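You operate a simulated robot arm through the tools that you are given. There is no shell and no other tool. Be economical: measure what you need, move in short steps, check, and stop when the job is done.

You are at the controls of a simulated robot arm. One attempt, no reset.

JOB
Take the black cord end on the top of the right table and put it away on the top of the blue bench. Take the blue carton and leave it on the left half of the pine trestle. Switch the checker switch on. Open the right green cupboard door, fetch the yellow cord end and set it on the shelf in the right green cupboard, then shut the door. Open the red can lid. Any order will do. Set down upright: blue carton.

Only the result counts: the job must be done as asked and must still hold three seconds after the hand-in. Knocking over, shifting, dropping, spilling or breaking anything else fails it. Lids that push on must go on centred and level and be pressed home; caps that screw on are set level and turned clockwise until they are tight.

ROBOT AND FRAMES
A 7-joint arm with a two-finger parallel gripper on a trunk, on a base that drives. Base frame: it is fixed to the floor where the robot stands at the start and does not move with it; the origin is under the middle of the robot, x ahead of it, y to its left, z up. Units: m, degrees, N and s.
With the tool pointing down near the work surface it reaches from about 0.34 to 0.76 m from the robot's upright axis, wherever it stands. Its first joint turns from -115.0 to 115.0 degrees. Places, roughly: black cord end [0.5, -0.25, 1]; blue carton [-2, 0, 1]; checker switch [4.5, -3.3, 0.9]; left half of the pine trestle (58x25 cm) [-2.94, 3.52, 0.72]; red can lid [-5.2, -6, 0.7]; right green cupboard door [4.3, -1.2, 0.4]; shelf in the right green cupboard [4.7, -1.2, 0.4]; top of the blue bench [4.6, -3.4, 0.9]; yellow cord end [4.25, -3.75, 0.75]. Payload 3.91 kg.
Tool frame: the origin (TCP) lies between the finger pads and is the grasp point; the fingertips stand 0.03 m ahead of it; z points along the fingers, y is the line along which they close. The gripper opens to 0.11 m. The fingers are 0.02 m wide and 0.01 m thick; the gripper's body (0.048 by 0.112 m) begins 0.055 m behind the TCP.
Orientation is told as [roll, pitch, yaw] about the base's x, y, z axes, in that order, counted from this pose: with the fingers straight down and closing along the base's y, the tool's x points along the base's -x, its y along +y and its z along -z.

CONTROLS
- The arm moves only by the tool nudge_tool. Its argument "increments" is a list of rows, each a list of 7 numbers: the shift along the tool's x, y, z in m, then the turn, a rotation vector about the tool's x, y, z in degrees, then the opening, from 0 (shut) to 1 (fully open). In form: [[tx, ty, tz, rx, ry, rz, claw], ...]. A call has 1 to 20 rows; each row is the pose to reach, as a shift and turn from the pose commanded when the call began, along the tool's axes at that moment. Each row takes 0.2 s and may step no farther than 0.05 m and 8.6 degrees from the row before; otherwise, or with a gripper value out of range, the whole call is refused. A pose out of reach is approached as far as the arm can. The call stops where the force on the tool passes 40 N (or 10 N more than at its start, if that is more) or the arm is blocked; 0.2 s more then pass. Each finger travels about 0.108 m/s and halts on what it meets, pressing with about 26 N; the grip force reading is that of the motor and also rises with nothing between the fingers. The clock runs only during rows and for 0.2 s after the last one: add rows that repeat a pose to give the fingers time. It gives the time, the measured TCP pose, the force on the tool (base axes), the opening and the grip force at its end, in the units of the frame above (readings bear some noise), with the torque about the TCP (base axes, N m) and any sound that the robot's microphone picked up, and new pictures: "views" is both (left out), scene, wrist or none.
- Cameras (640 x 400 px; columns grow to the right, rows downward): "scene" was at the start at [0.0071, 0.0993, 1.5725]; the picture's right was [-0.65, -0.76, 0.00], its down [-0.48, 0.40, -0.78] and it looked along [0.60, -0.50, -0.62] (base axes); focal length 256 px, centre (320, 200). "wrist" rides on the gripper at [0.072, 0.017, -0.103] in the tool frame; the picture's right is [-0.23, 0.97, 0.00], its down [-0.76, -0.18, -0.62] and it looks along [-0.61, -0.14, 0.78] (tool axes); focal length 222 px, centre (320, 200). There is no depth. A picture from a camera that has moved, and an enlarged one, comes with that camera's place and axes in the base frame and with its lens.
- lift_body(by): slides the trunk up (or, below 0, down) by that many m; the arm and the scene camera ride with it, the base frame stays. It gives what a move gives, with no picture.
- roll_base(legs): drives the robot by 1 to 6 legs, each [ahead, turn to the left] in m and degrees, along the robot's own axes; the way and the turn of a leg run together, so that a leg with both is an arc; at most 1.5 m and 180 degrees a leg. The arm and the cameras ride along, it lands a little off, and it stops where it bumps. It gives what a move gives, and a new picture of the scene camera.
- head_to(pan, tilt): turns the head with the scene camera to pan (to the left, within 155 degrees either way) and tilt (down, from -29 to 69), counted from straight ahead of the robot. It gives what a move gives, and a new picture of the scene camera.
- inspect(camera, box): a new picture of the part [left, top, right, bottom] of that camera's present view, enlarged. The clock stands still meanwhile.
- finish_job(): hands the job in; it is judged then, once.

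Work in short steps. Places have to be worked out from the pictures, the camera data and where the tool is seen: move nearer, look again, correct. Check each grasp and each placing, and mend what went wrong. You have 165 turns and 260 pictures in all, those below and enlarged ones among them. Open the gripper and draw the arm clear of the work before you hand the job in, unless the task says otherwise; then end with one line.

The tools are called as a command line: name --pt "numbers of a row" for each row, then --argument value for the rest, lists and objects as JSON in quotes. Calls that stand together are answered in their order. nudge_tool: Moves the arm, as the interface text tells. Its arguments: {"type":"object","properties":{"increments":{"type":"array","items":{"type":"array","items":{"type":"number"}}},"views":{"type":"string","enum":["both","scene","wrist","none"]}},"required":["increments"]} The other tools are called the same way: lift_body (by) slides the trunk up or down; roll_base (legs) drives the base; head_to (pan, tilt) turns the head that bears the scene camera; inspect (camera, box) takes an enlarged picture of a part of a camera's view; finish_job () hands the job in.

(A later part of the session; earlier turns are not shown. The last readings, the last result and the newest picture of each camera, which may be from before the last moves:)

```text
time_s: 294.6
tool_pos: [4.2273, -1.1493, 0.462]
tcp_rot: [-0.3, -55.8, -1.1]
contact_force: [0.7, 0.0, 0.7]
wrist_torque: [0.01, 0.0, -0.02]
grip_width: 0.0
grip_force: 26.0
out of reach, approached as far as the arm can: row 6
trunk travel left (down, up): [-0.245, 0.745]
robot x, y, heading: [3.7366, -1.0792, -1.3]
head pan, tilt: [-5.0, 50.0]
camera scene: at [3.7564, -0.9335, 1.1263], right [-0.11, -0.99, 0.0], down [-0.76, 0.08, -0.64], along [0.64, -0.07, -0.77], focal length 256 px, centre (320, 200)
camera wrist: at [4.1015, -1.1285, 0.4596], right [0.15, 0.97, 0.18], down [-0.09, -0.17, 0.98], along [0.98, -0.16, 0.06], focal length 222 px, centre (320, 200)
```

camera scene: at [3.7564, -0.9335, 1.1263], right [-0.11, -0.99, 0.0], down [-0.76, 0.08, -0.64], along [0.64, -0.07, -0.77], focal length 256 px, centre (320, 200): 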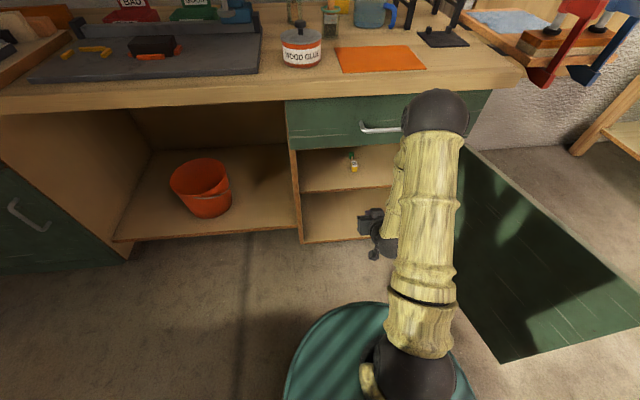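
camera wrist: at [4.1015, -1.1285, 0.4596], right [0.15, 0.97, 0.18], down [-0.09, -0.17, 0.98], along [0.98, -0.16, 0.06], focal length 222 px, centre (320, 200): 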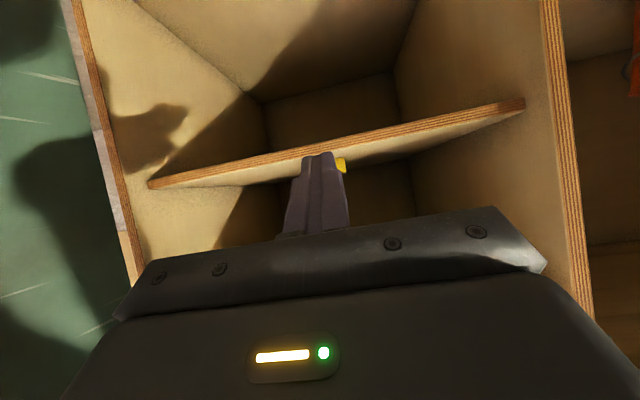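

Yellow cord sits on the shelf. To shut the door I raise the trunk, back off, and shift the base to ≈(3.39,-1.4) so I can sweep the door from its outer side.

lift_body --by 0.4

roll_base --legs '[[-0.35, 0], [0, -89], [0.33, 0], [0, 60]]'

head_to --pan 20 --tilt 45

```text
time_s: 298.4
tool_pos: [4.2282, -1.1489, 0.8614]
tcp_rot: [-0.3, -55.7, -1.0]
contact_force: [0.2, -0.4, 0.0]
wrist_torque: [0.01, -0.01, -0.02]
grip_width: 0.0
grip_force: 26.0
trunk travel left (down, up): [-0.645, 0.345]
robot x, y, heading: [3.7368, -1.081, -1.0]
head pan, tilt: [-5.0, 50.0]
```

```text
time_s: 312.3
tool_pos: [3.7759, -1.7086, 0.8616]
tcp_rot: [-0.3, -55.8, -30.8]
contact_force: [0.0, 0.2, 0.2]
wrist_torque: [-0.01, -0.02, 0.02]
grip_width: 0.0
grip_force: 25.8
trunk travel left (down, up): [-0.645, 0.345]
robot x, y, heading: [3.3827, -1.4104, -30.8]
head pan, tilt: [-5.0, 50.0]
camera scene: at [3.4726, -1.2871, 1.5263], right [-0.59, -0.81, 0.0], down [-0.62, 0.45, -0.64], along [0.52, -0.38, -0.77], focal length 256 px, centre (320, 200)
```

scene: 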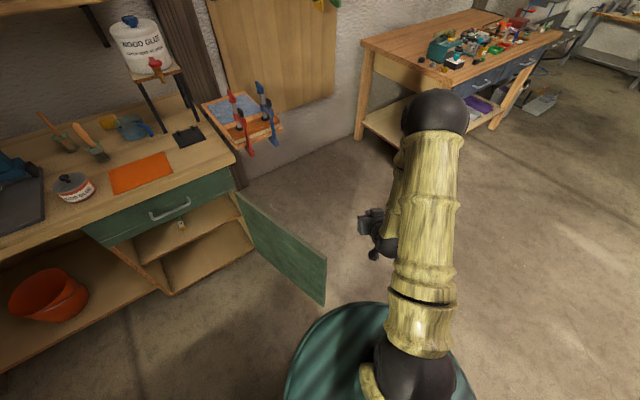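

```text
time_s: 313.2
tool_pos: [3.7754, -1.7088, 0.8615]
tcp_rot: [-0.3, -55.8, -30.9]
contact_force: [0.2, -0.1, 0.1]
wrist_torque: [0.0, 0.05, 0.0]
grip_width: 0.0
grip_force: 25.9
trunk travel left (down, up): [-0.645, 0.345]
robot x, y, heading: [3.3807, -1.4056, -30.9]
head pan, tilt: [20.0, 45.0]
camera scene: at [3.49, -1.2574, 1.5332], right [-0.19, -0.98, 0.0], down [-0.69, 0.13, -0.71], along [0.69, -0.13, -0.71], focal length 256 px, centre (320, 200)
```

scene: 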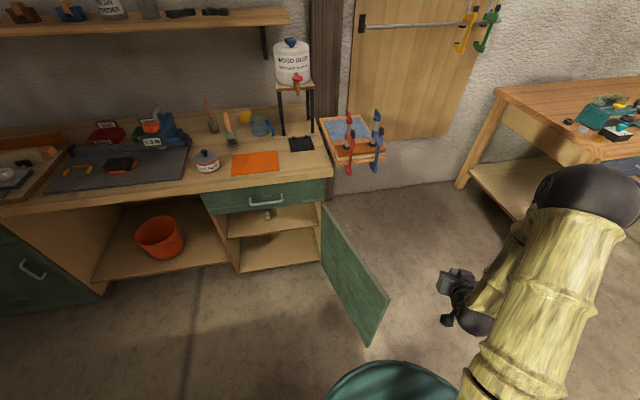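

Door edge at ≈(3.82,-1.56). Turn the tool to yaw +44 beside the door's outer face and lower to z≈0.58.

nudge_tool --pt "-0.0069 0.002 0.0101 -6.89 0 -4.69 0" --pt "-0.0138 0.004 0.0202 -13.78 0 -9.38 0" --pt "-0.0207 0.006 0.0303 -20.67 0 -14.07 0" --pt "-0.0276 0.008 0.0404 -27.56 0 -18.76 0" --pt "-0.0345 0.01 0.0505 -34.45 0 -23.45 0" --pt "-0.0414 0.012 0.0606 -41.3 0 -28.1 0" --pt "-0.0483 0.014 0.0707 -48.2 0 -32.8 0" --pt "-0.0552 0.016 0.0808 -55.1 0 -37.5 0" --pt "-0.062 0.0185 0.0912 -62 0 -42.2 0" --pt "-0.062 0.0185 0.0912 -62 0 -42.2 0" --views "none"

lift_body --by -0.28

head_to --pan 22 --tilt 50

```text
time_s: 315.4
tool_pos: [3.8801, -1.7491, 0.8629]
tcp_rot: [0.0, -55.6, 44.1]
contact_force: [-0.2, 0.2, 1.1]
wrist_torque: [0.03, 0.01, 0.0]
grip_width: 0.0
grip_force: 26.0
trunk travel left (down, up): [-0.645, 0.345]
robot x, y, heading: [3.3836, -1.4054, -30.9]
head pan, tilt: [20.0, 45.0]
```

```text
time_s: 318.2
tool_pos: [3.8795, -1.7504, 0.5823]
tcp_rot: [0.0, -55.5, 44.0]
contact_force: [-0.7, -0.2, -0.4]
wrist_torque: [0.03, -0.03, -0.02]
grip_width: 0.0
grip_force: 26.6
trunk travel left (down, up): [-0.365, 0.625]
robot x, y, heading: [3.3803, -1.4042, -31.0]
head pan, tilt: [20.0, 45.0]
```

```text
time_s: 318.9
tool_pos: [3.8795, -1.7488, 0.5813]
tcp_rot: [-0.2, -55.6, 44.0]
contact_force: [-0.6, 1.1, -0.2]
wrist_torque: [0.0, 0.02, -0.01]
grip_width: 0.0001
grip_force: 25.4
trunk travel left (down, up): [-0.365, 0.625]
robot x, y, heading: [3.3788, -1.4077, -30.9]
head pan, tilt: [22.0, 50.0]
camera scene: at [3.4863, -1.2539, 1.2463], right [-0.15, -0.99, 0.0], down [-0.76, 0.12, -0.64], along [0.64, -0.1, -0.77], focal length 256 px, centre (320, 200)
```

scene: 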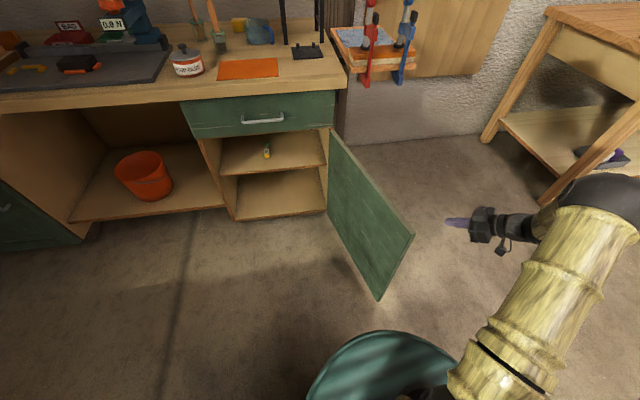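

Sweep +y along the outer face to close the door to ~60°.

nudge_tool --pt "-0.0193 0.0307 0.0283 0 0 0 0" --pt "-0.0387 0.0613 0.0565 0 0 0 0" --pt "-0.058 0.092 0.0848 0 0 0 0" --pt "-0.0773 0.1227 0.113 0 0 0 0" --pt "-0.0967 0.1533 0.1413 0 0 0 0" --pt "-0.116 0.184 0.1695 0 0 0 0" --pt "-0.1353 0.2147 0.1978 0 0 0 0" --pt "-0.1547 0.2453 0.226 0 0 0 0" --pt "-0.174 0.276 0.2543 0 0 0 0" --pt "-0.1933 0.3067 0.2825 0 0 0 0" --pt "-0.2127 0.3373 0.3108 0 0 0 0" --pt "-0.232 0.368 0.339 0 0 0 0" --views "scene"

```text
time_s: 321.5
tool_pos: [3.9208, -1.1989, 0.58]
tcp_rot: [0.0, -55.6, 43.9]
contact_force: [0.8, -0.9, 0.2]
wrist_torque: [0.03, -0.04, 0.01]
grip_width: 0.0
grip_force: 25.7
trunk travel left (down, up): [-0.365, 0.625]
robot x, y, heading: [3.3797, -1.4087, -30.8]
head pan, tilt: [22.0, 50.0]
camera scene: at [3.4863, -1.2541, 1.2463], right [-0.15, -0.99, 0.0], down [-0.76, 0.12, -0.64], along [0.64, -0.1, -0.77], focal length 256 px, centre (320, 200)
```

scene: 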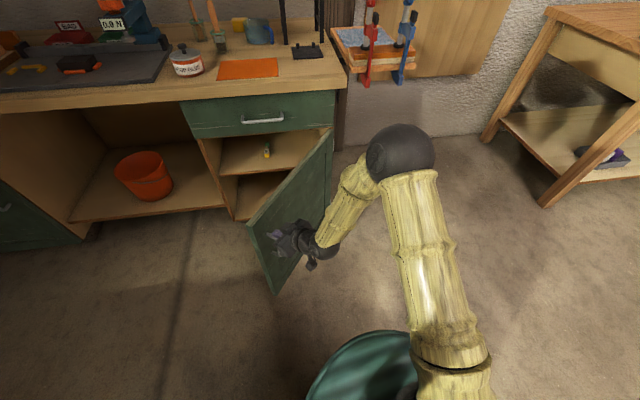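

Door ≈57° open. Push on to ≈30° within reach.

nudge_tool --pt "-0.0265 -0.003 0.0387 0 0 0 0" --pt "-0.0535 -0.0055 0.0782 0 0 0 0" --pt "-0.078 -0.022 0.1138 0 0 0 0" --pt "-0.1155 -0.036 0.1685 0 0 0 0" --views "scene"

```text
refused: row 4 steps farther than a row can; nothing moved
```

Retry with shorter rows.

nudge_tool --pt "-0.0268 -0.003 0.0391 0 0 0 0" --pt "-0.0536 -0.0055 0.0783 0 0 0 0" --pt "-0.0743 -0.015 0.1084 0 0 0 0" --pt "-0.095 -0.026 0.1385 0 0 0 0" --pt "-0.1155 -0.036 0.1685 0 0 0 0" --views "scene"

```text
time_s: 322.7
tool_pos: [4.0934, -1.0827, 0.5815]
tcp_rot: [-0.1, -55.6, 44.0]
contact_force: [-0.1, -0.3, 0.9]
wrist_torque: [-0.02, 0.0, 0.04]
grip_width: 0.0
grip_force: 25.6
trunk travel left (down, up): [-0.365, 0.625]
robot x, y, heading: [3.3816, -1.4029, -31.0]
head pan, tilt: [22.0, 50.0]
camera scene: at [3.4862, -1.2538, 1.2463], right [-0.15, -0.99, 0.0], down [-0.76, 0.12, -0.64], along [0.64, -0.1, -0.77], focal length 256 px, centre (320, 200)
```

scene: 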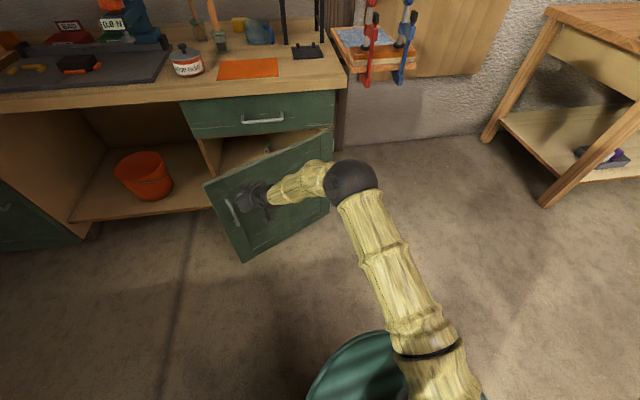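

Door ≈28° open. Retract with wrist turn, then reposition the base for the last push.

nudge_tool --pt "0.021 0.009 -0.031 0 0 0 0" --pt "0.043 0.018 -0.062 6.07 0 4.1 0" --pt "0.064 0.027 -0.093 12.1 0 8.2 0" --pt "0.085 0.035 -0.125 18.2 0 12.3 0" --pt "0.107 0.044 -0.156 24.3 0 16.5 0" --pt "0.128 0.053 -0.187 30.4 0 20.6 0" --pt "0.128 0.053 -0.187 36.4 0 24.7 0" --views "none"

roll_base --legs '[[0, 31], [0.26, 0]]'

```text
time_s: 324.3
tool_pos: [3.892, -1.2049, 0.5809]
tcp_rot: [-0.5, -55.7, 0.0]
contact_force: [0.4, -0.8, -0.7]
wrist_torque: [0.01, -0.03, 0.01]
grip_width: 0.0001
grip_force: 26.0
trunk travel left (down, up): [-0.365, 0.625]
robot x, y, heading: [3.3807, -1.4057, -30.9]
head pan, tilt: [22.0, 50.0]
```

```text
time_s: 328.5
tool_pos: [3.9764, -0.9687, 0.5816]
tcp_rot: [-0.3, -55.7, 31.1]
contact_force: [-0.2, 0.0, 0.1]
wrist_torque: [0.02, 0.0, 0.01]
grip_width: 0.0003
grip_force: 25.1
trunk travel left (down, up): [-0.365, 0.625]
robot x, y, heading: [3.6434, -1.4098, 0.2]
head pan, tilt: [22.0, 50.0]
camera scene: at [3.6547, -1.2215, 1.2463], right [0.38, -0.93, 0.0], down [-0.71, -0.29, -0.64], along [0.6, 0.24, -0.77], focal length 256 px, centre (320, 200)
```

scene: 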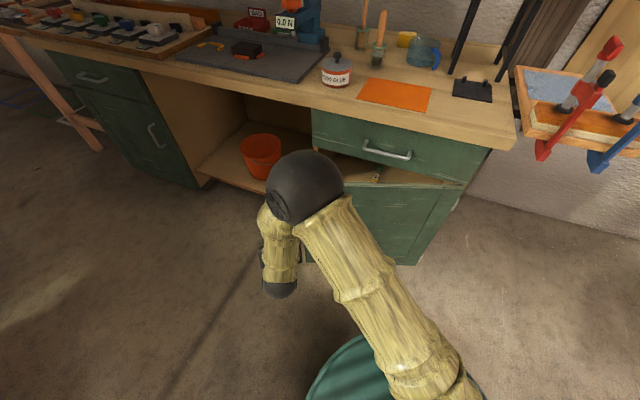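

Align tool in front of the door at y≈-1.06, yaw 0, then push +x to shut.

nudge_tool --pt "0.0065 -0.019 -0.0095 6.4 0 4.4 0" --pt "0.013 -0.0385 -0.019 12.8 0 8.75 0" --pt "0.0195 -0.058 -0.0285 19.2 0 13.1 0" --pt "0.026 -0.077 -0.038 25.6 0 17.5 0" --pt "0.0053 -0.0991 -0.0077 25.6 0 17.5 0" --pt "-0.0154 -0.1212 0.0226 25.6 0 17.5 0" --pt "-0.0361 -0.1433 0.0529 25.6 0 17.5 0" --pt "-0.0568 -0.1654 0.0832 25.6 0 17.5 0" --pt "-0.0775 -0.1875 0.1135 25.6 0 17.5 0" --pt "-0.0982 -0.2096 0.1438 25.6 0 17.5 0" --pt "-0.119 -0.2316 0.174 25.6 0 17.5 0" --views "scene"

```text
time_s: 330.9
tool_pos: [4.2756, -1.0592, 0.5834]
tcp_rot: [-0.2, -55.8, 0.2]
contact_force: [0.0, -0.5, 0.1]
wrist_torque: [-0.01, -0.03, 0.01]
grip_width: 0.0
grip_force: 25.7
trunk travel left (down, up): [-0.365, 0.625]
robot x, y, heading: [3.6402, -1.4054, 0.3]
head pan, tilt: [22.0, 50.0]
camera scene: at [3.6546, -1.2214, 1.2462], right [0.38, -0.93, 0.0], down [-0.71, -0.29, -0.64], along [0.6, 0.24, -0.77], focal length 256 px, centre (320, 200)
```

scene: 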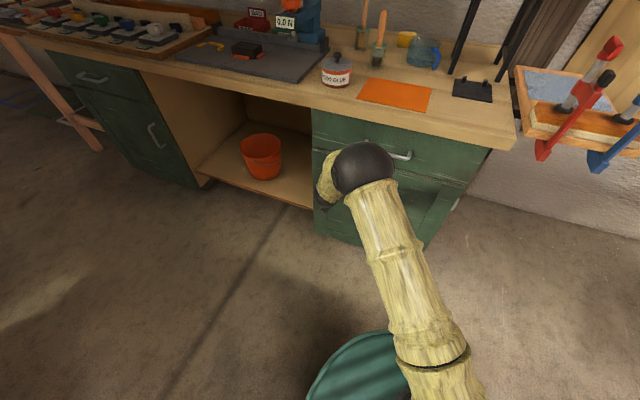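

Nearly shut. Push further with small steps until contact force rises.

nudge_tool --pt "-0.0056 0 0.0083 0 0 0 0" --pt "-0.0113 0 0.0165 0 0 0 0" --pt "-0.0169 0 0.0248 0 0 0 0" --pt "-0.0225 0 0.033 0 0 0 0" --pt "-0.028 0 0.0413 0 0 0 0" --pt "-0.034 0 0.0496 0 0 0 0"

```text
time_s: 332.0
tool_pos: [4.3114, -1.0572, 0.5798]
tcp_rot: [-0.2, -55.3, 0.3]
contact_force: [-17.0, -2.7, 7.9]
wrist_torque: [-0.08, 0.01, -0.08]
grip_width: 0.0
grip_force: 25.3
trunk travel left (down, up): [-0.365, 0.625]
robot x, y, heading: [3.6411, -1.4064, 0.1]
head pan, tilt: [22.0, 50.0]
stopped in row 5: the force on the tool passed its limit at 57 N (the readings are from after the stop); the commanded pose is now the measured one
camera scene: at [3.652, -1.2221, 1.2466], right [0.38, -0.93, 0.0], down [-0.71, -0.29, -0.64], along [0.6, 0.24, -0.77], focal length 256 px, centre (320, 200)
camera wrist: at [4.1847, -1.0402, 0.5794], right [0.13, 0.97, 0.18], down [-0.08, -0.18, 0.98], along [0.99, -0.14, 0.05], focal length 222 px, centre (320, 200)
```

scene: 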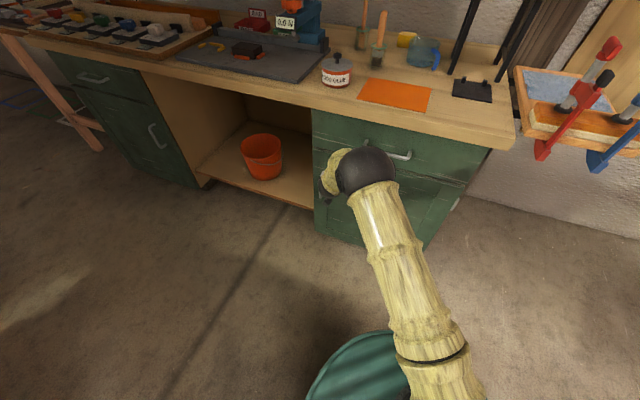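
wrist: 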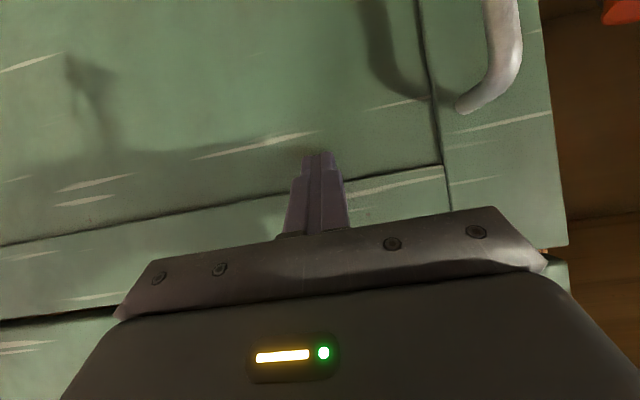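

Door firmly shut. Retract the arm and check the door, raising the trunk.

nudge_tool --pt "0.0226 0 -0.033 0 0 0 0" --pt "0.045 0 -0.066 0 0 0 0" --pt "0.068 0 -0.1 0 0 0 0" --pt "0.09 0 -0.133 0 0 0 0" --pt "0.113 0 -0.166 0 0 0 0" --pt "0.125 0 -0.183 0 0 0 0" --views "scene"

lift_body --by 0.4

roll_base --legs '[[-0.4, 0]]'

```text
time_s: 333.4
tool_pos: [4.0899, -1.0593, 0.582]
tcp_rot: [-0.3, -55.2, 0.2]
contact_force: [0.6, 0.0, -0.7]
wrist_torque: [0.02, 0.01, 0.0]
grip_width: 0.0001
grip_force: 25.7
trunk travel left (down, up): [-0.365, 0.625]
robot x, y, heading: [3.6426, -1.4055, -0.1]
head pan, tilt: [22.0, 50.0]
camera scene: at [3.6543, -1.2215, 1.2463], right [0.38, -0.93, 0.0], down [-0.71, -0.29, -0.64], along [0.6, 0.24, -0.77], focal length 256 px, centre (320, 200)
```

scene: 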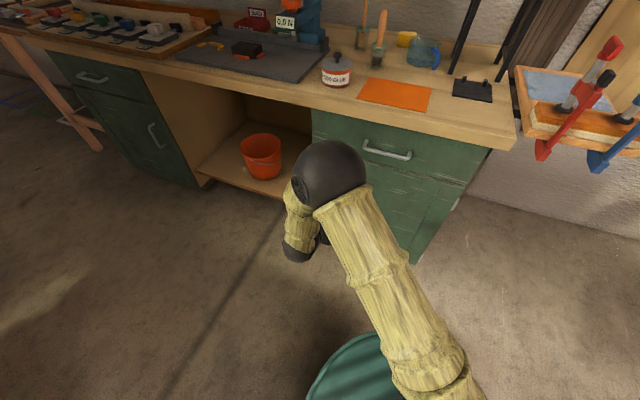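

```text
time_s: 337.2
tool_pos: [4.0908, -1.0586, 0.9803]
tcp_rot: [-0.3, -55.2, 0.3]
contact_force: [-0.4, -0.2, 0.6]
wrist_torque: [0.04, 0.01, 0.0]
grip_width: 0.0
grip_force: 25.9
trunk travel left (down, up): [-0.765, 0.225]
robot x, y, heading: [3.6418, -1.4075, -0.0]
head pan, tilt: [22.0, 50.0]
```

```text
time_s: 340.1
tool_pos: [3.6864, -1.0584, 0.9812]
tcp_rot: [-0.4, -55.3, 0.5]
contact_force: [0.8, -0.8, 0.2]
wrist_torque: [0.02, -0.02, 0.01]
grip_width: 0.0002
grip_force: 25.8
trunk travel left (down, up): [-0.765, 0.225]
robot x, y, heading: [3.2416, -1.4077, 0.2]
head pan, tilt: [22.0, 50.0]
camera scene: at [3.2505, -1.2227, 1.6463], right [0.38, -0.93, 0.0], down [-0.71, -0.29, -0.64], along [0.6, 0.24, -0.77], focal length 256 px, centre (320, 200)
```

scene: 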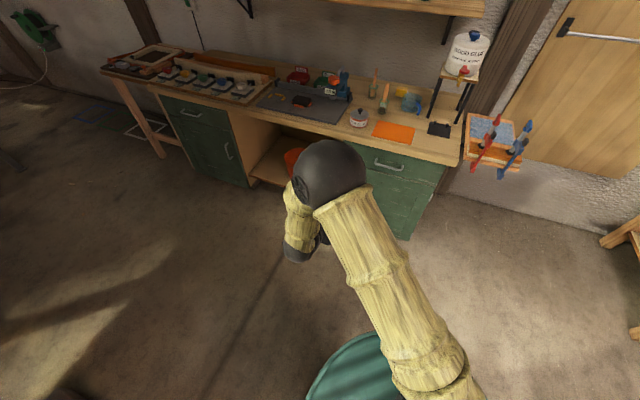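

Door shut. Turn round and drive along the aisle to x≈-1.5, y≈-1.35 to look for the blue carton.

roll_base --legs '[[0, 179.5], [1.5, 0], [1.5, 0], [1.5, 0]]'

head_to --pan -70 --tilt 25

```text
time_s: 376.1
tool_pos: [-1.663, -1.8136, 0.9812]
tcp_rot: [-0.4, -55.2, -179.3]
contact_force: [-1.0, 0.2, 0.5]
wrist_torque: [0.0, -0.02, -0.01]
grip_width: 0.0
grip_force: 25.7
trunk travel left (down, up): [-0.765, 0.225]
robot x, y, heading: [-1.2142, -1.4642, -179.3]
head pan, tilt: [22.0, 50.0]
camera scene: at [-1.2252, -1.6424, 1.6462], right [-0.38, 0.92, 0.0], down [0.71, 0.29, -0.64], along [-0.59, -0.25, -0.77], focal length 256 px, centre (320, 200)
```

scene: 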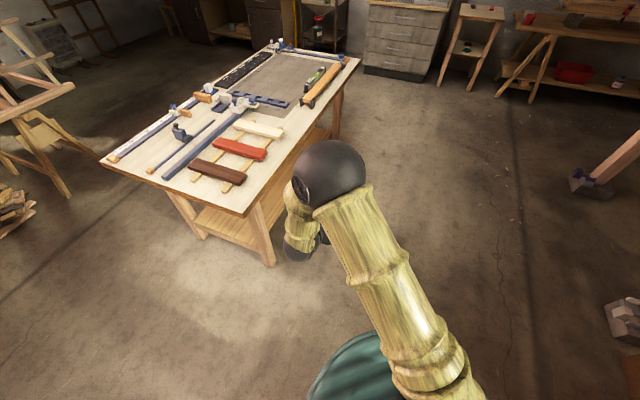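

```text
time_s: 377.7
tool_pos: [-1.6637, -1.8127, 0.9808]
tcp_rot: [-0.4, -55.2, -179.2]
contact_force: [-0.3, -1.0, -0.1]
wrist_torque: [0.01, 0.01, 0.04]
grip_width: 0.0
grip_force: 25.9
trunk travel left (down, up): [-0.765, 0.225]
robot x, y, heading: [-1.22, -1.461, -179.3]
head pan, tilt: [-70.0, 25.0]
camera scene: at [-1.1863, -1.5266, 1.6838], right [0.94, 0.35, 0.0], down [0.15, -0.4, -0.91], along [-0.32, 0.85, -0.42], focal length 256 px, centre (320, 200)
```

scene: 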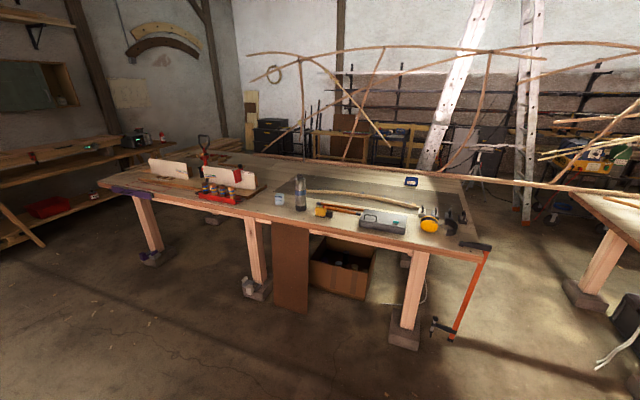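

A light-blue small box at ≈(-2.0,-0.1) matches. Zoom.

inspect --camera "scene" --box '[240, 160, 340, 230]'

inspect --camera "scene" --box '[220, 70, 460, 220]'

head_to --pan -40 --tilt 15

```text
5.71 times, centred on (290, 195) of scene
camera zoom: at [-1.1863, -1.5266, 1.6838], right [0.94, 0.35, 0.0], down [0.15, -0.4, -0.91], along [-0.32, 0.85, -0.42], focal length 1464 px, centre (491, 229)
```

zoom: 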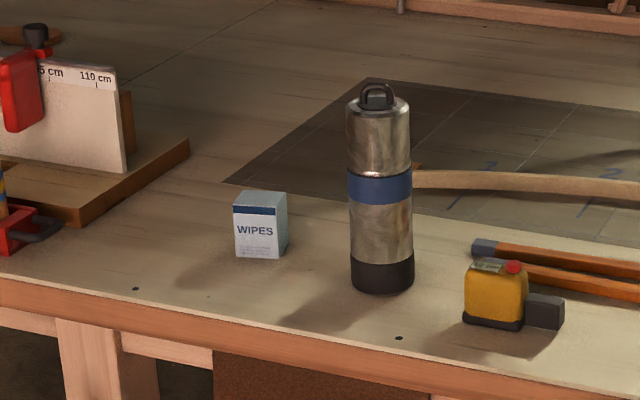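

```text
2.67 times, centred on (340, 145) of scene
camera zoom: at [-1.1863, -1.5266, 1.6838], right [0.94, 0.35, 0.0], down [0.15, -0.4, -0.91], along [-0.32, 0.85, -0.42], focal length 683 px, centre (267, 347)
```

zoom: 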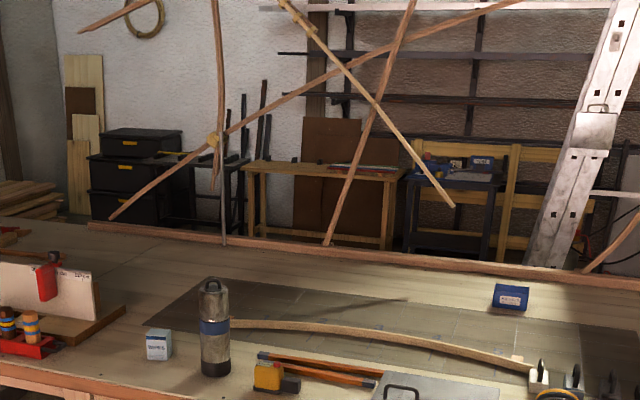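

```text
time_s: 378.7
tool_pos: [-1.6626, -1.8135, 0.9816]
tcp_rot: [-0.4, -55.2, -179.2]
contact_force: [-0.8, -0.3, 0.9]
wrist_torque: [0.0, 0.01, 0.01]
grip_width: 0.0
grip_force: 26.1
trunk travel left (down, up): [-0.765, 0.225]
robot x, y, heading: [-1.218, -1.4629, -179.4]
head pan, tilt: [-40.0, 15.0]
camera scene: at [-1.226, -1.5534, 1.7], right [0.64, 0.77, 0.0], down [0.2, -0.16, -0.97], along [-0.75, 0.61, -0.26], focal length 256 px, centre (320, 200)
```

scene: 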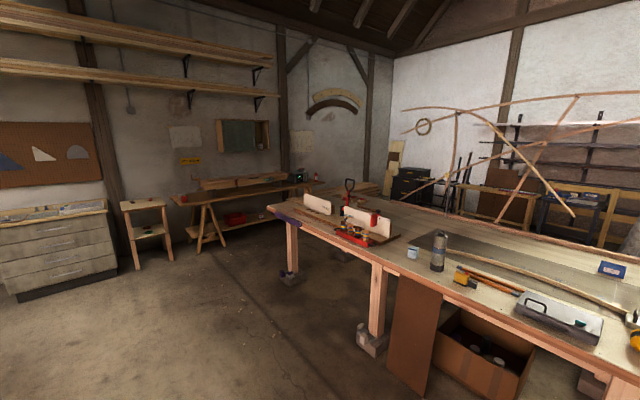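

The blue carton is the "WIPES" box at ≈(-2.05,-0.08); the pine trestle is at ≈(-2.65,3.6) beyond. I make the tool vertical, centred and raised, then drive in front of the carton.

nudge_tool --pt "-0.0144 -0.043 -0.01 0 6.9 0 0" --pt "-0.0288 -0.086 -0.02 0 13.8 0 0" --pt "-0.043 -0.129 -0.03 0 20.7 0 0" --pt "-0.0575 -0.172 -0.04 0 27.6 0 0" --pt "-0.072 -0.215 -0.05 0 34.5 0 0.2" --pt "-0.0865 -0.258 -0.06 0 41.4 0 0.5" --pt "-0.1 -0.301 -0.07 0 48.3 0 0.8" --pt "-0.115 -0.344 -0.08 0 55.2 0 1" --pt "-0.115 -0.344 -0.08 0 55.2 0 1" --views "none"

roll_base --legs '[[0.83, 0], [0, -90.6], [0.7, 0]]'

head_to --pan 0 --tilt 50

```text
time_s: 380.7
tool_pos: [-1.6654, -1.4692, 1.1257]
tcp_rot: [-0.3, -0.1, -179.5]
contact_force: [-1.5, -0.2, 0.0]
wrist_torque: [0.02, -0.02, 0.0]
grip_width: 0.1099
grip_force: 0.1
trunk travel left (down, up): [-0.765, 0.225]
robot x, y, heading: [-1.2168, -1.4641, -179.3]
head pan, tilt: [-40.0, 15.0]
```

```text
time_s: 395.5
tool_pos: [-2.0681, -0.3233, 1.1222]
tcp_rot: [-0.3, 0.0, 90.3]
contact_force: [-0.2, 0.6, -0.3]
wrist_torque: [-0.01, 0.02, 0.0]
grip_width: 0.11
grip_force: 0.0
trunk travel left (down, up): [-0.765, 0.225]
robot x, y, heading: [-2.0639, -0.7746, 90.6]
head pan, tilt: [-40.0, 15.0]
camera scene: at [-2.1533, -0.7594, 1.7], right [0.77, -0.64, 0.0], down [-0.16, -0.2, -0.97], along [0.61, 0.75, -0.26], focal length 256 px, centre (320, 200)
```

scene: 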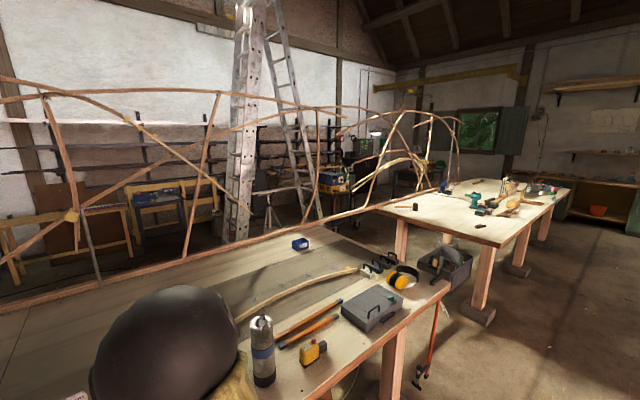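

```text
time_s: 396.5
tool_pos: [-2.0686, -0.3238, 1.123]
tcp_rot: [-0.2, -0.2, 90.3]
contact_force: [0.6, -0.5, 0.3]
wrist_torque: [0.0, -0.04, -0.01]
grip_width: 0.1101
grip_force: 0.0
trunk travel left (down, up): [-0.765, 0.225]
robot x, y, heading: [-2.0625, -0.7733, 90.5]
head pan, tilt: [0.0, 50.0]
camera scene: at [-2.2133, -0.755, 1.6463], right [1.0, 0.01, 0.0], down [0.01, -0.77, -0.64], along [-0.01, 0.64, -0.77], focal length 256 px, centre (320, 200)
```

scene: 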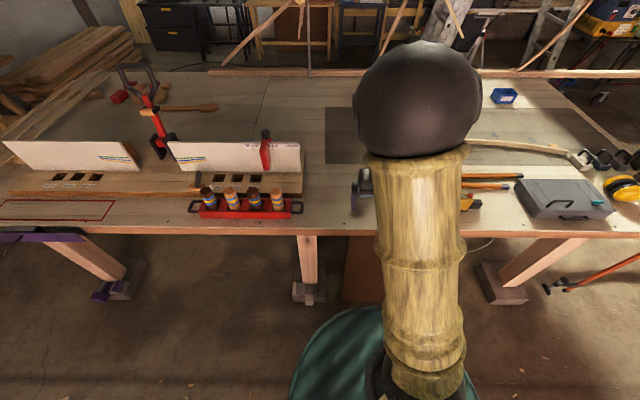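

Look with the wrist camera.

nudge_tool --pt "0 0 0 0 0 0 1" --views "wrist"

```text
time_s: 396.9
tool_pos: [-2.0677, -0.3241, 1.1228]
tcp_rot: [-0.2, -0.1, 90.3]
contact_force: [0.0, -0.1, 0.1]
wrist_torque: [-0.02, 0.02, -0.02]
grip_width: 0.1098
grip_force: 0.0
trunk travel left (down, up): [-0.765, 0.225]
robot x, y, heading: [-2.059, -0.773, 90.8]
head pan, tilt: [0.0, 50.0]
camera wrist: at [-2.0844, -0.3957, 1.2258], right [-0.98, 0.22, 0.0], down [0.17, 0.76, 0.62], along [0.14, 0.61, -0.78], focal length 222 px, centre (320, 200)
```

wrist: 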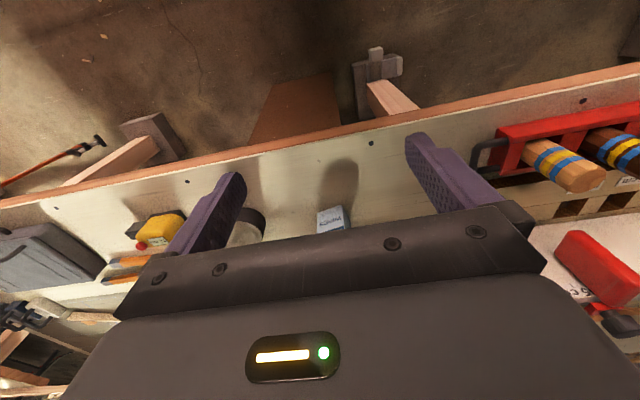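

The carton is partially hidden by the gripper body; I move 0.12 m forward for a better view.

nudge_tool --pt "-0.04 0 0 0 0 0 1" --pt "-0.08 0 0 0 0 0 1" --pt "-0.12 0 0 0 0 0 1" --pt "-0.12 0 0 0 0 0 1" --views "wrist"

inspect --camera "wrist" --box '[240, 80, 420, 220]'

```text
time_s: 397.9
tool_pos: [-2.0667, -0.2051, 1.1241]
tcp_rot: [-0.3, -0.1, 90.3]
contact_force: [0.6, 0.4, 0.5]
wrist_torque: [0.0, -0.02, 0.0]
grip_width: 0.1101
grip_force: 0.2
trunk travel left (down, up): [-0.765, 0.225]
robot x, y, heading: [-2.0611, -0.7728, 90.5]
head pan, tilt: [0.0, 50.0]
camera wrist: at [-2.0849, -0.2769, 1.2262], right [-0.97, 0.22, 0.0], down [0.17, 0.76, 0.63], along [0.14, 0.61, -0.78], focal length 222 px, centre (320, 200)
```

wrist: 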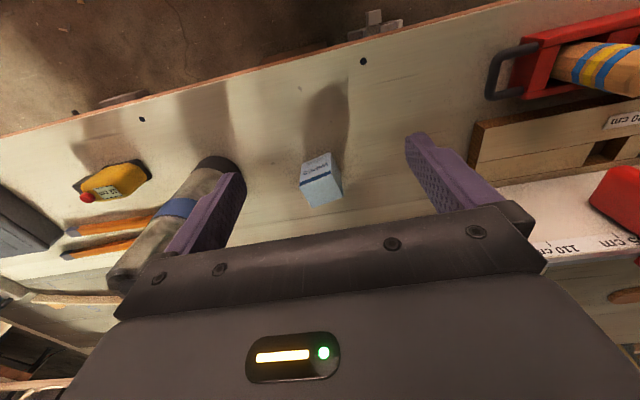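

```text
2.86 times, centred on (330, 150) of wrist
camera zoom: at [-2.0849, -0.2769, 1.2262], right [-0.97, 0.22, 0.0], down [0.17, 0.76, 0.63], along [0.14, 0.61, -0.78], focal length 635 px, centre (291, 343)
```

zoom: 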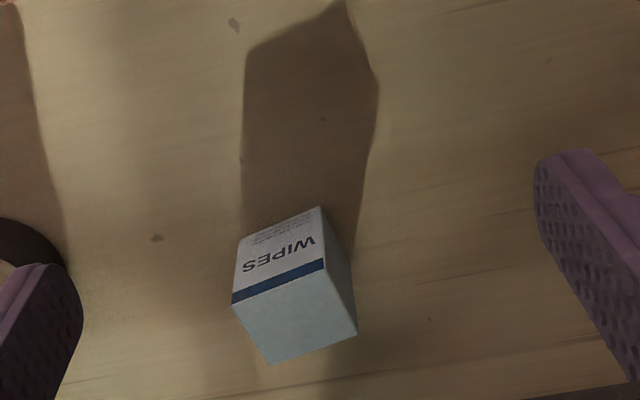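

Carton: ≈5×5 cm, centre (-2.043,-0.082), top ≈0.955, rotated ≈+14°. Align yaw and move above it, then lower around it.

nudge_tool --pt "-0.041 -0.008 0 0 0 -5 1" --pt "-0.082 -0.016 0 0 0 -10 1" --pt "-0.1235 -0.024 0 0 0 -14 1" --pt "-0.1235 -0.024 0.04 0 0 -14 1" --pt "-0.1235 -0.024 0.08 0 0 -14 1" --pt "-0.1235 -0.024 0.11 0 0 -14 1" --pt "-0.1235 -0.024 0.11 0 0 -14 1" --views "wrist"

```text
time_s: 399.5
tool_pos: [-2.044, -0.0814, 1.0141]
tcp_rot: [-0.2, -0.1, 104.2]
contact_force: [-0.6, 0.5, 0.0]
wrist_torque: [0.0, 0.01, 0.01]
grip_width: 0.1101
grip_force: 0.0
trunk travel left (down, up): [-0.765, 0.225]
robot x, y, heading: [-2.0631, -0.7774, 90.5]
head pan, tilt: [0.0, 50.0]
camera wrist: at [-2.0433, -0.1549, 1.1159], right [-1.0, -0.02, 0.0], down [-0.02, 0.78, 0.62], along [-0.01, 0.62, -0.78], focal length 222 px, centre (320, 200)
```

wrist: 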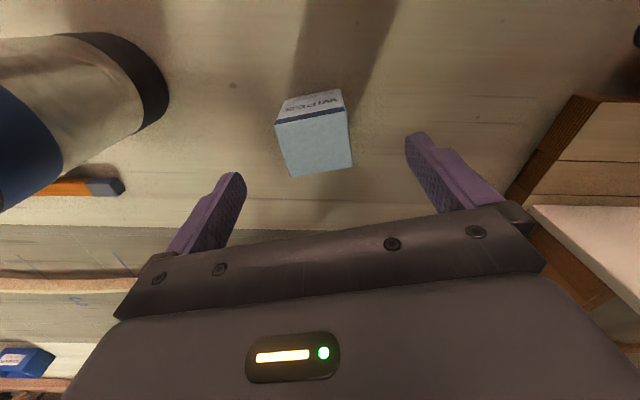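

Well centred. Descend to TCP 0.92 and close gently.

nudge_tool --pt "0 0 0.04 0 0 0 1" --pt "0 0 0.075 0 0 0 1" --pt "0 0 0.092 0 0 0 1" --pt "0 0 0.092 0 0 0 0.7" --pt "0 0 0.092 0 0 0 0.4" --pt "0 0 0.092 0 0 0 0.3" --pt "0 0 0.092 0 0 0 0.3" --views "wrist"

```text
time_s: 401.1
tool_pos: [-2.043, -0.0806, 0.9216]
tcp_rot: [-0.2, 0.1, 104.4]
contact_force: [-0.1, 0.2, -0.6]
wrist_torque: [0.0, 0.03, 0.01]
grip_width: 0.0553
grip_force: 26.5
trunk travel left (down, up): [-0.765, 0.225]
robot x, y, heading: [-2.0622, -0.7737, 90.8]
head pan, tilt: [0.0, 50.0]
camera wrist: at [-2.0424, -0.1551, 1.0244], right [-1.0, -0.02, 0.0], down [-0.02, 0.78, 0.62], along [-0.01, 0.62, -0.78], focal length 222 px, centre (320, 200)
```

wrist: 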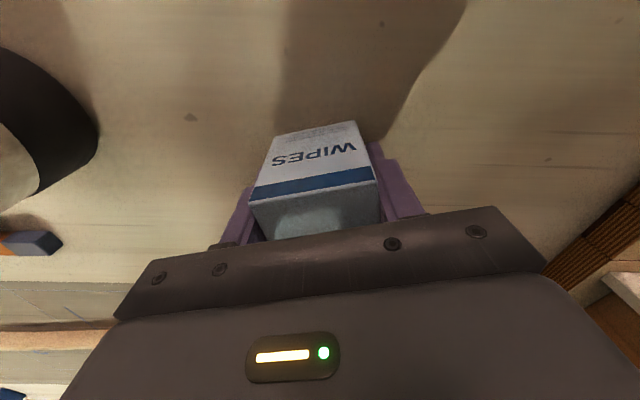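

Gripped (0.055 m). Lift.

nudge_tool --pt "0 0 0 0 0 0 0.2" --pt "0 0 -0.02 0 0 0 0.2" --pt "0 0 -0.05 0 0 0 0.2" --pt "0 0 -0.09 0 0 0 0.2" --pt "0 0 -0.13 0 0 0 0.2" --pt "0 0 -0.17 0 0 0 0.2" --pt "0 0 -0.21 0 0 0 0.2" --pt "0 0 -0.25 0 0 0 0.2" --pt "0.04 0 -0.27 0 0 0 0.2" --pt "0.08 0 -0.28 0 0 0 0.2" --pt "0.12 0 -0.29 0 0 0 0.2" --pt "0.16 0 -0.3 0 0 0 0.2" --pt "0.2 0 -0.3 0 0 0 0.2" --pt "0.24 0 -0.3 0 0 0 0.2" --views "wrist"

roll_base --legs '[[-0.6, 0], [0, 90]]'

head_to --pan -20 --tilt 20

```text
time_s: 404.1
tool_pos: [-1.9858, -0.3137, 1.2217]
tcp_rot: [-0.3, 0.0, 104.3]
contact_force: [-0.1, -1.5, -0.8]
wrist_torque: [0.03, -0.02, 0.03]
grip_width: 0.0555
grip_force: 25.9
trunk travel left (down, up): [-0.765, 0.225]
robot x, y, heading: [-2.0617, -0.7721, 90.6]
head pan, tilt: [0.0, 50.0]
camera wrist: at [-1.9842, -0.3879, 1.3247], right [-1.0, -0.02, 0.0], down [-0.02, 0.78, 0.62], along [-0.01, 0.62, -0.78], focal length 222 px, centre (320, 200)
```

wrist: 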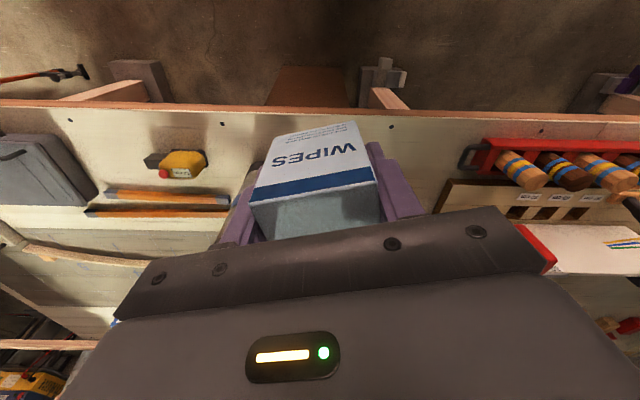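

```text
time_s: 413.6
tool_pos: [-2.5153, -1.2969, 1.2211]
tcp_rot: [-0.3, 0.0, -165.5]
contact_force: [0.6, -0.5, -1.6]
wrist_torque: [0.01, 0.0, -0.01]
grip_width: 0.0556
grip_force: 26.0
trunk travel left (down, up): [-0.765, 0.225]
robot x, y, heading: [-2.0575, -1.3692, -179.3]
head pan, tilt: [0.0, 50.0]
camera scene: at [-2.0681, -1.5227, 1.6463], right [-0.01, 1.0, 0.0], down [0.77, 0.01, -0.64], along [-0.64, -0.01, -0.77], focal length 256 px, centre (320, 200)
```

scene: 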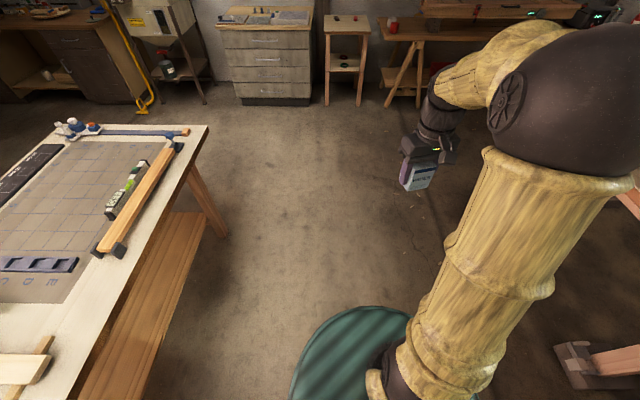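

```text
time_s: 414.5
tool_pos: [-2.5154, -1.2967, 1.2214]
tcp_rot: [-0.2, 0.0, -165.4]
contact_force: [0.4, -0.4, -0.9]
wrist_torque: [-0.02, -0.03, -0.02]
grip_width: 0.0554
grip_force: 26.4
trunk travel left (down, up): [-0.765, 0.225]
robot x, y, heading: [-2.0563, -1.3721, -179.2]
head pan, tilt: [-20.0, 20.0]
camera scene: at [-2.0792, -1.491, 1.6918], right [0.33, 0.94, 0.0], down [0.32, -0.11, -0.94], along [-0.89, 0.31, -0.34], focal length 256 px, centre (320, 200)
```

scene: 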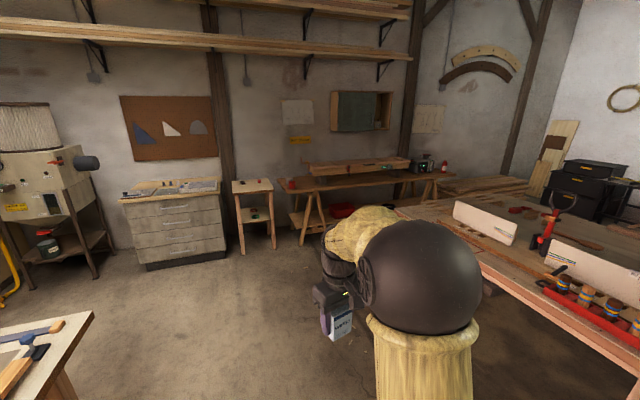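

Carton held. Passage between the table's end (x≈-3.6) and the wall bench (x≈-4.65): go to x≈-4.1, face +y, and look.

roll_base --legs '[[1.05, 0], [1.0, 0], [0, -90.5]]'

head_to --pan 0 --tilt 25

```text
time_s: 432.0
tool_pos: [-4.019, -0.9494, 1.2224]
tcp_rot: [-0.1, 0.0, 104.8]
contact_force: [0.1, 0.5, -0.2]
wrist_torque: [-0.01, -0.03, -0.01]
grip_width: 0.056
grip_force: 26.6
trunk travel left (down, up): [-0.765, 0.225]
robot x, y, heading: [-4.0915, -1.4131, 90.9]
head pan, tilt: [-20.0, 20.0]
camera scene: at [-4.2134, -1.3829, 1.6919], right [0.95, -0.33, 0.0], down [-0.11, -0.32, -0.94], along [0.31, 0.89, -0.34], focal length 256 px, centre (320, 200)
```

scene: 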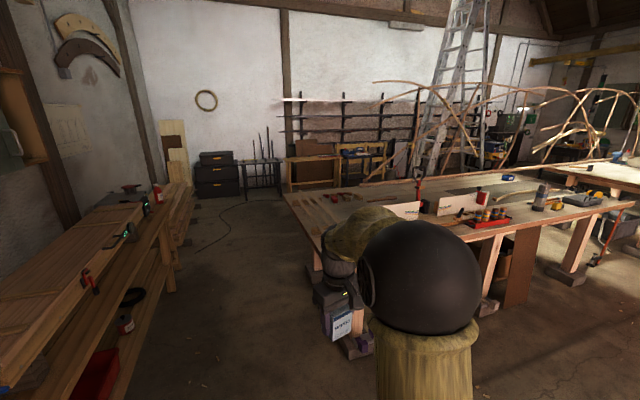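

```text
time_s: 432.8
tool_pos: [-4.0204, -0.949, 1.2218]
tcp_rot: [-0.1, 0.0, 104.8]
contact_force: [-0.1, 0.1, -1.1]
wrist_torque: [0.0, 0.01, 0.0]
grip_width: 0.0556
grip_force: 26.1
trunk travel left (down, up): [-0.765, 0.225]
robot x, y, heading: [-4.0954, -1.4084, 90.6]
head pan, tilt: [0.0, 25.0]
camera scene: at [-4.2453, -1.3788, 1.6838], right [1.0, 0.02, 0.0], down [0.01, -0.42, -0.91], along [-0.01, 0.91, -0.42], focal length 256 px, centre (320, 200)
```

scene: 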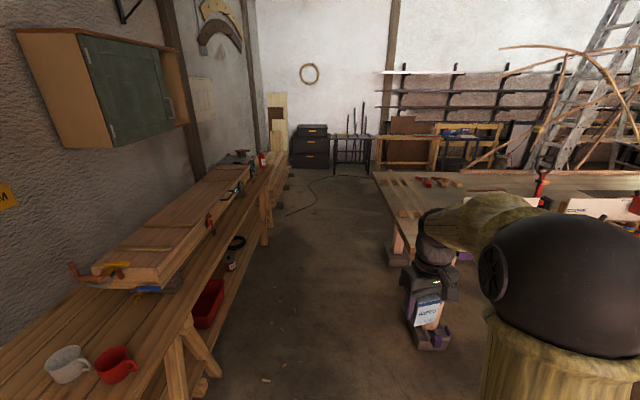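

Aisle clear; aisle centre x≈-4.27. Drive up it to y≈1.3 and look again.

roll_base --legs '[[0, 9.5], [1.0, 0], [0, -10], [1.45, 0]]'

head_to --pan -35 --tilt 25

```text
time_s: 448.6
tool_pos: [-4.229, 1.4727, 1.2215]
tcp_rot: [-0.2, 0.0, 104.4]
contact_force: [0.5, 0.6, -1.1]
wrist_torque: [-0.02, -0.02, 0.0]
grip_width: 0.0556
grip_force: 25.8
trunk travel left (down, up): [-0.765, 0.225]
robot x, y, heading: [-4.3076, 1.0105, 90.9]
head pan, tilt: [0.0, 25.0]
camera scene: at [-4.4555, 1.0452, 1.6838], right [1.0, 0.01, 0.0], down [0.01, -0.42, -0.91], along [-0.01, 0.91, -0.42], focal length 256 px, centre (320, 200)
```

scene: 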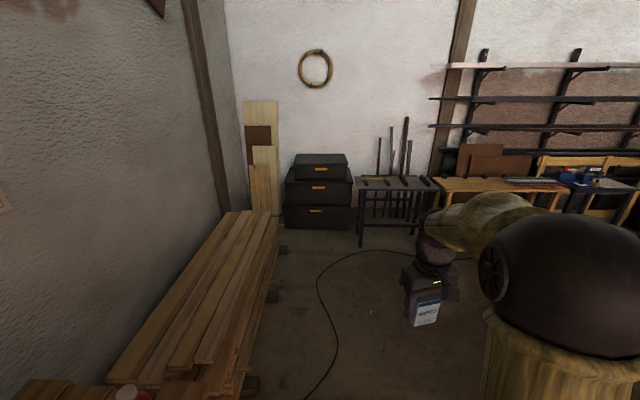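

```text
time_s: 449.6
tool_pos: [-4.2288, 1.4733, 1.2223]
tcp_rot: [-0.1, 0.0, 104.6]
contact_force: [-0.1, -0.5, -1.4]
wrist_torque: [0.01, 0.0, -0.01]
grip_width: 0.0555
grip_force: 26.5
trunk travel left (down, up): [-0.765, 0.225]
robot x, y, heading: [-4.3058, 1.013, 90.8]
head pan, tilt: [-35.0, 25.0]
camera scene: at [-4.4025, 1.029, 1.6838], right [0.83, -0.56, 0.0], down [-0.24, -0.35, -0.91], along [0.51, 0.75, -0.42], focal length 256 px, centre (320, 200)
```

scene: 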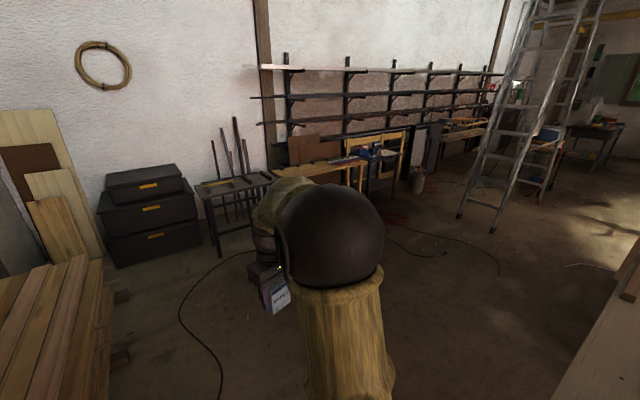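

Open floor beyond. Drive to ≈(-2.95,2.75) facing the trestle.

roll_base --legs '[[0.4, 0], [0, -45], [0.95, 0], [0.93, 0], [0, 44]]'

head_to --pan 10 --tilt 40

```text
time_s: 468.8
tool_pos: [-2.9184, 3.2227, 1.2218]
tcp_rot: [-0.2, 0.1, 102.8]
contact_force: [-0.3, 0.6, -0.8]
wrist_torque: [0.03, -0.06, 0.01]
grip_width: 0.0555
grip_force: 26.2
trunk travel left (down, up): [-0.765, 0.225]
robot x, y, heading: [-3.0044, 2.7614, 89.4]
head pan, tilt: [-35.0, 25.0]
camera scene: at [-3.1049, 2.7831, 1.6838], right [0.81, -0.59, 0.0], down [-0.25, -0.34, -0.91], along [0.53, 0.73, -0.42], focal length 256 px, centre (320, 200)
```

scene: 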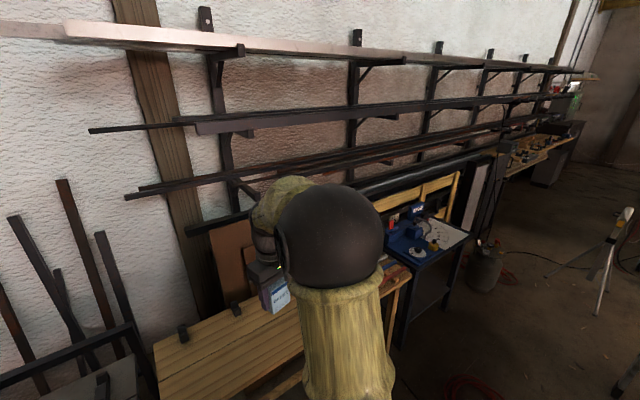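

```text
time_s: 469.9
tool_pos: [-2.9176, 3.2218, 1.222]
tcp_rot: [-0.3, 0.0, 102.7]
contact_force: [0.4, -0.2, -1.3]
wrist_torque: [-0.01, -0.02, -0.01]
grip_width: 0.0553
grip_force: 26.4
trunk travel left (down, up): [-0.765, 0.225]
robot x, y, heading: [-3.0059, 2.7657, 89.3]
head pan, tilt: [10.0, 40.0]
camera scene: at [-3.1722, 2.7925, 1.6605], right [0.99, 0.16, 0.0], down [0.1, -0.63, -0.77], along [-0.12, 0.76, -0.64], focal length 256 px, centre (320, 200)
```

scene: 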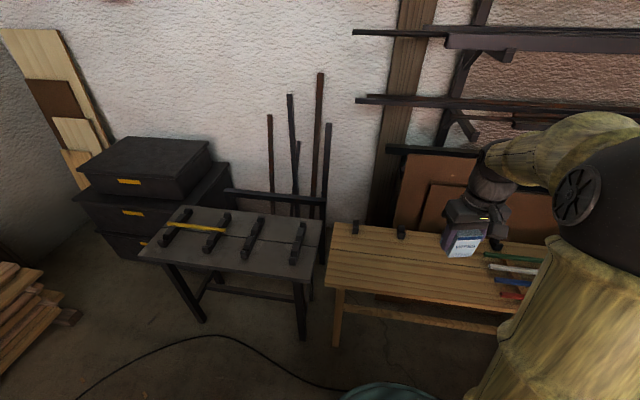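

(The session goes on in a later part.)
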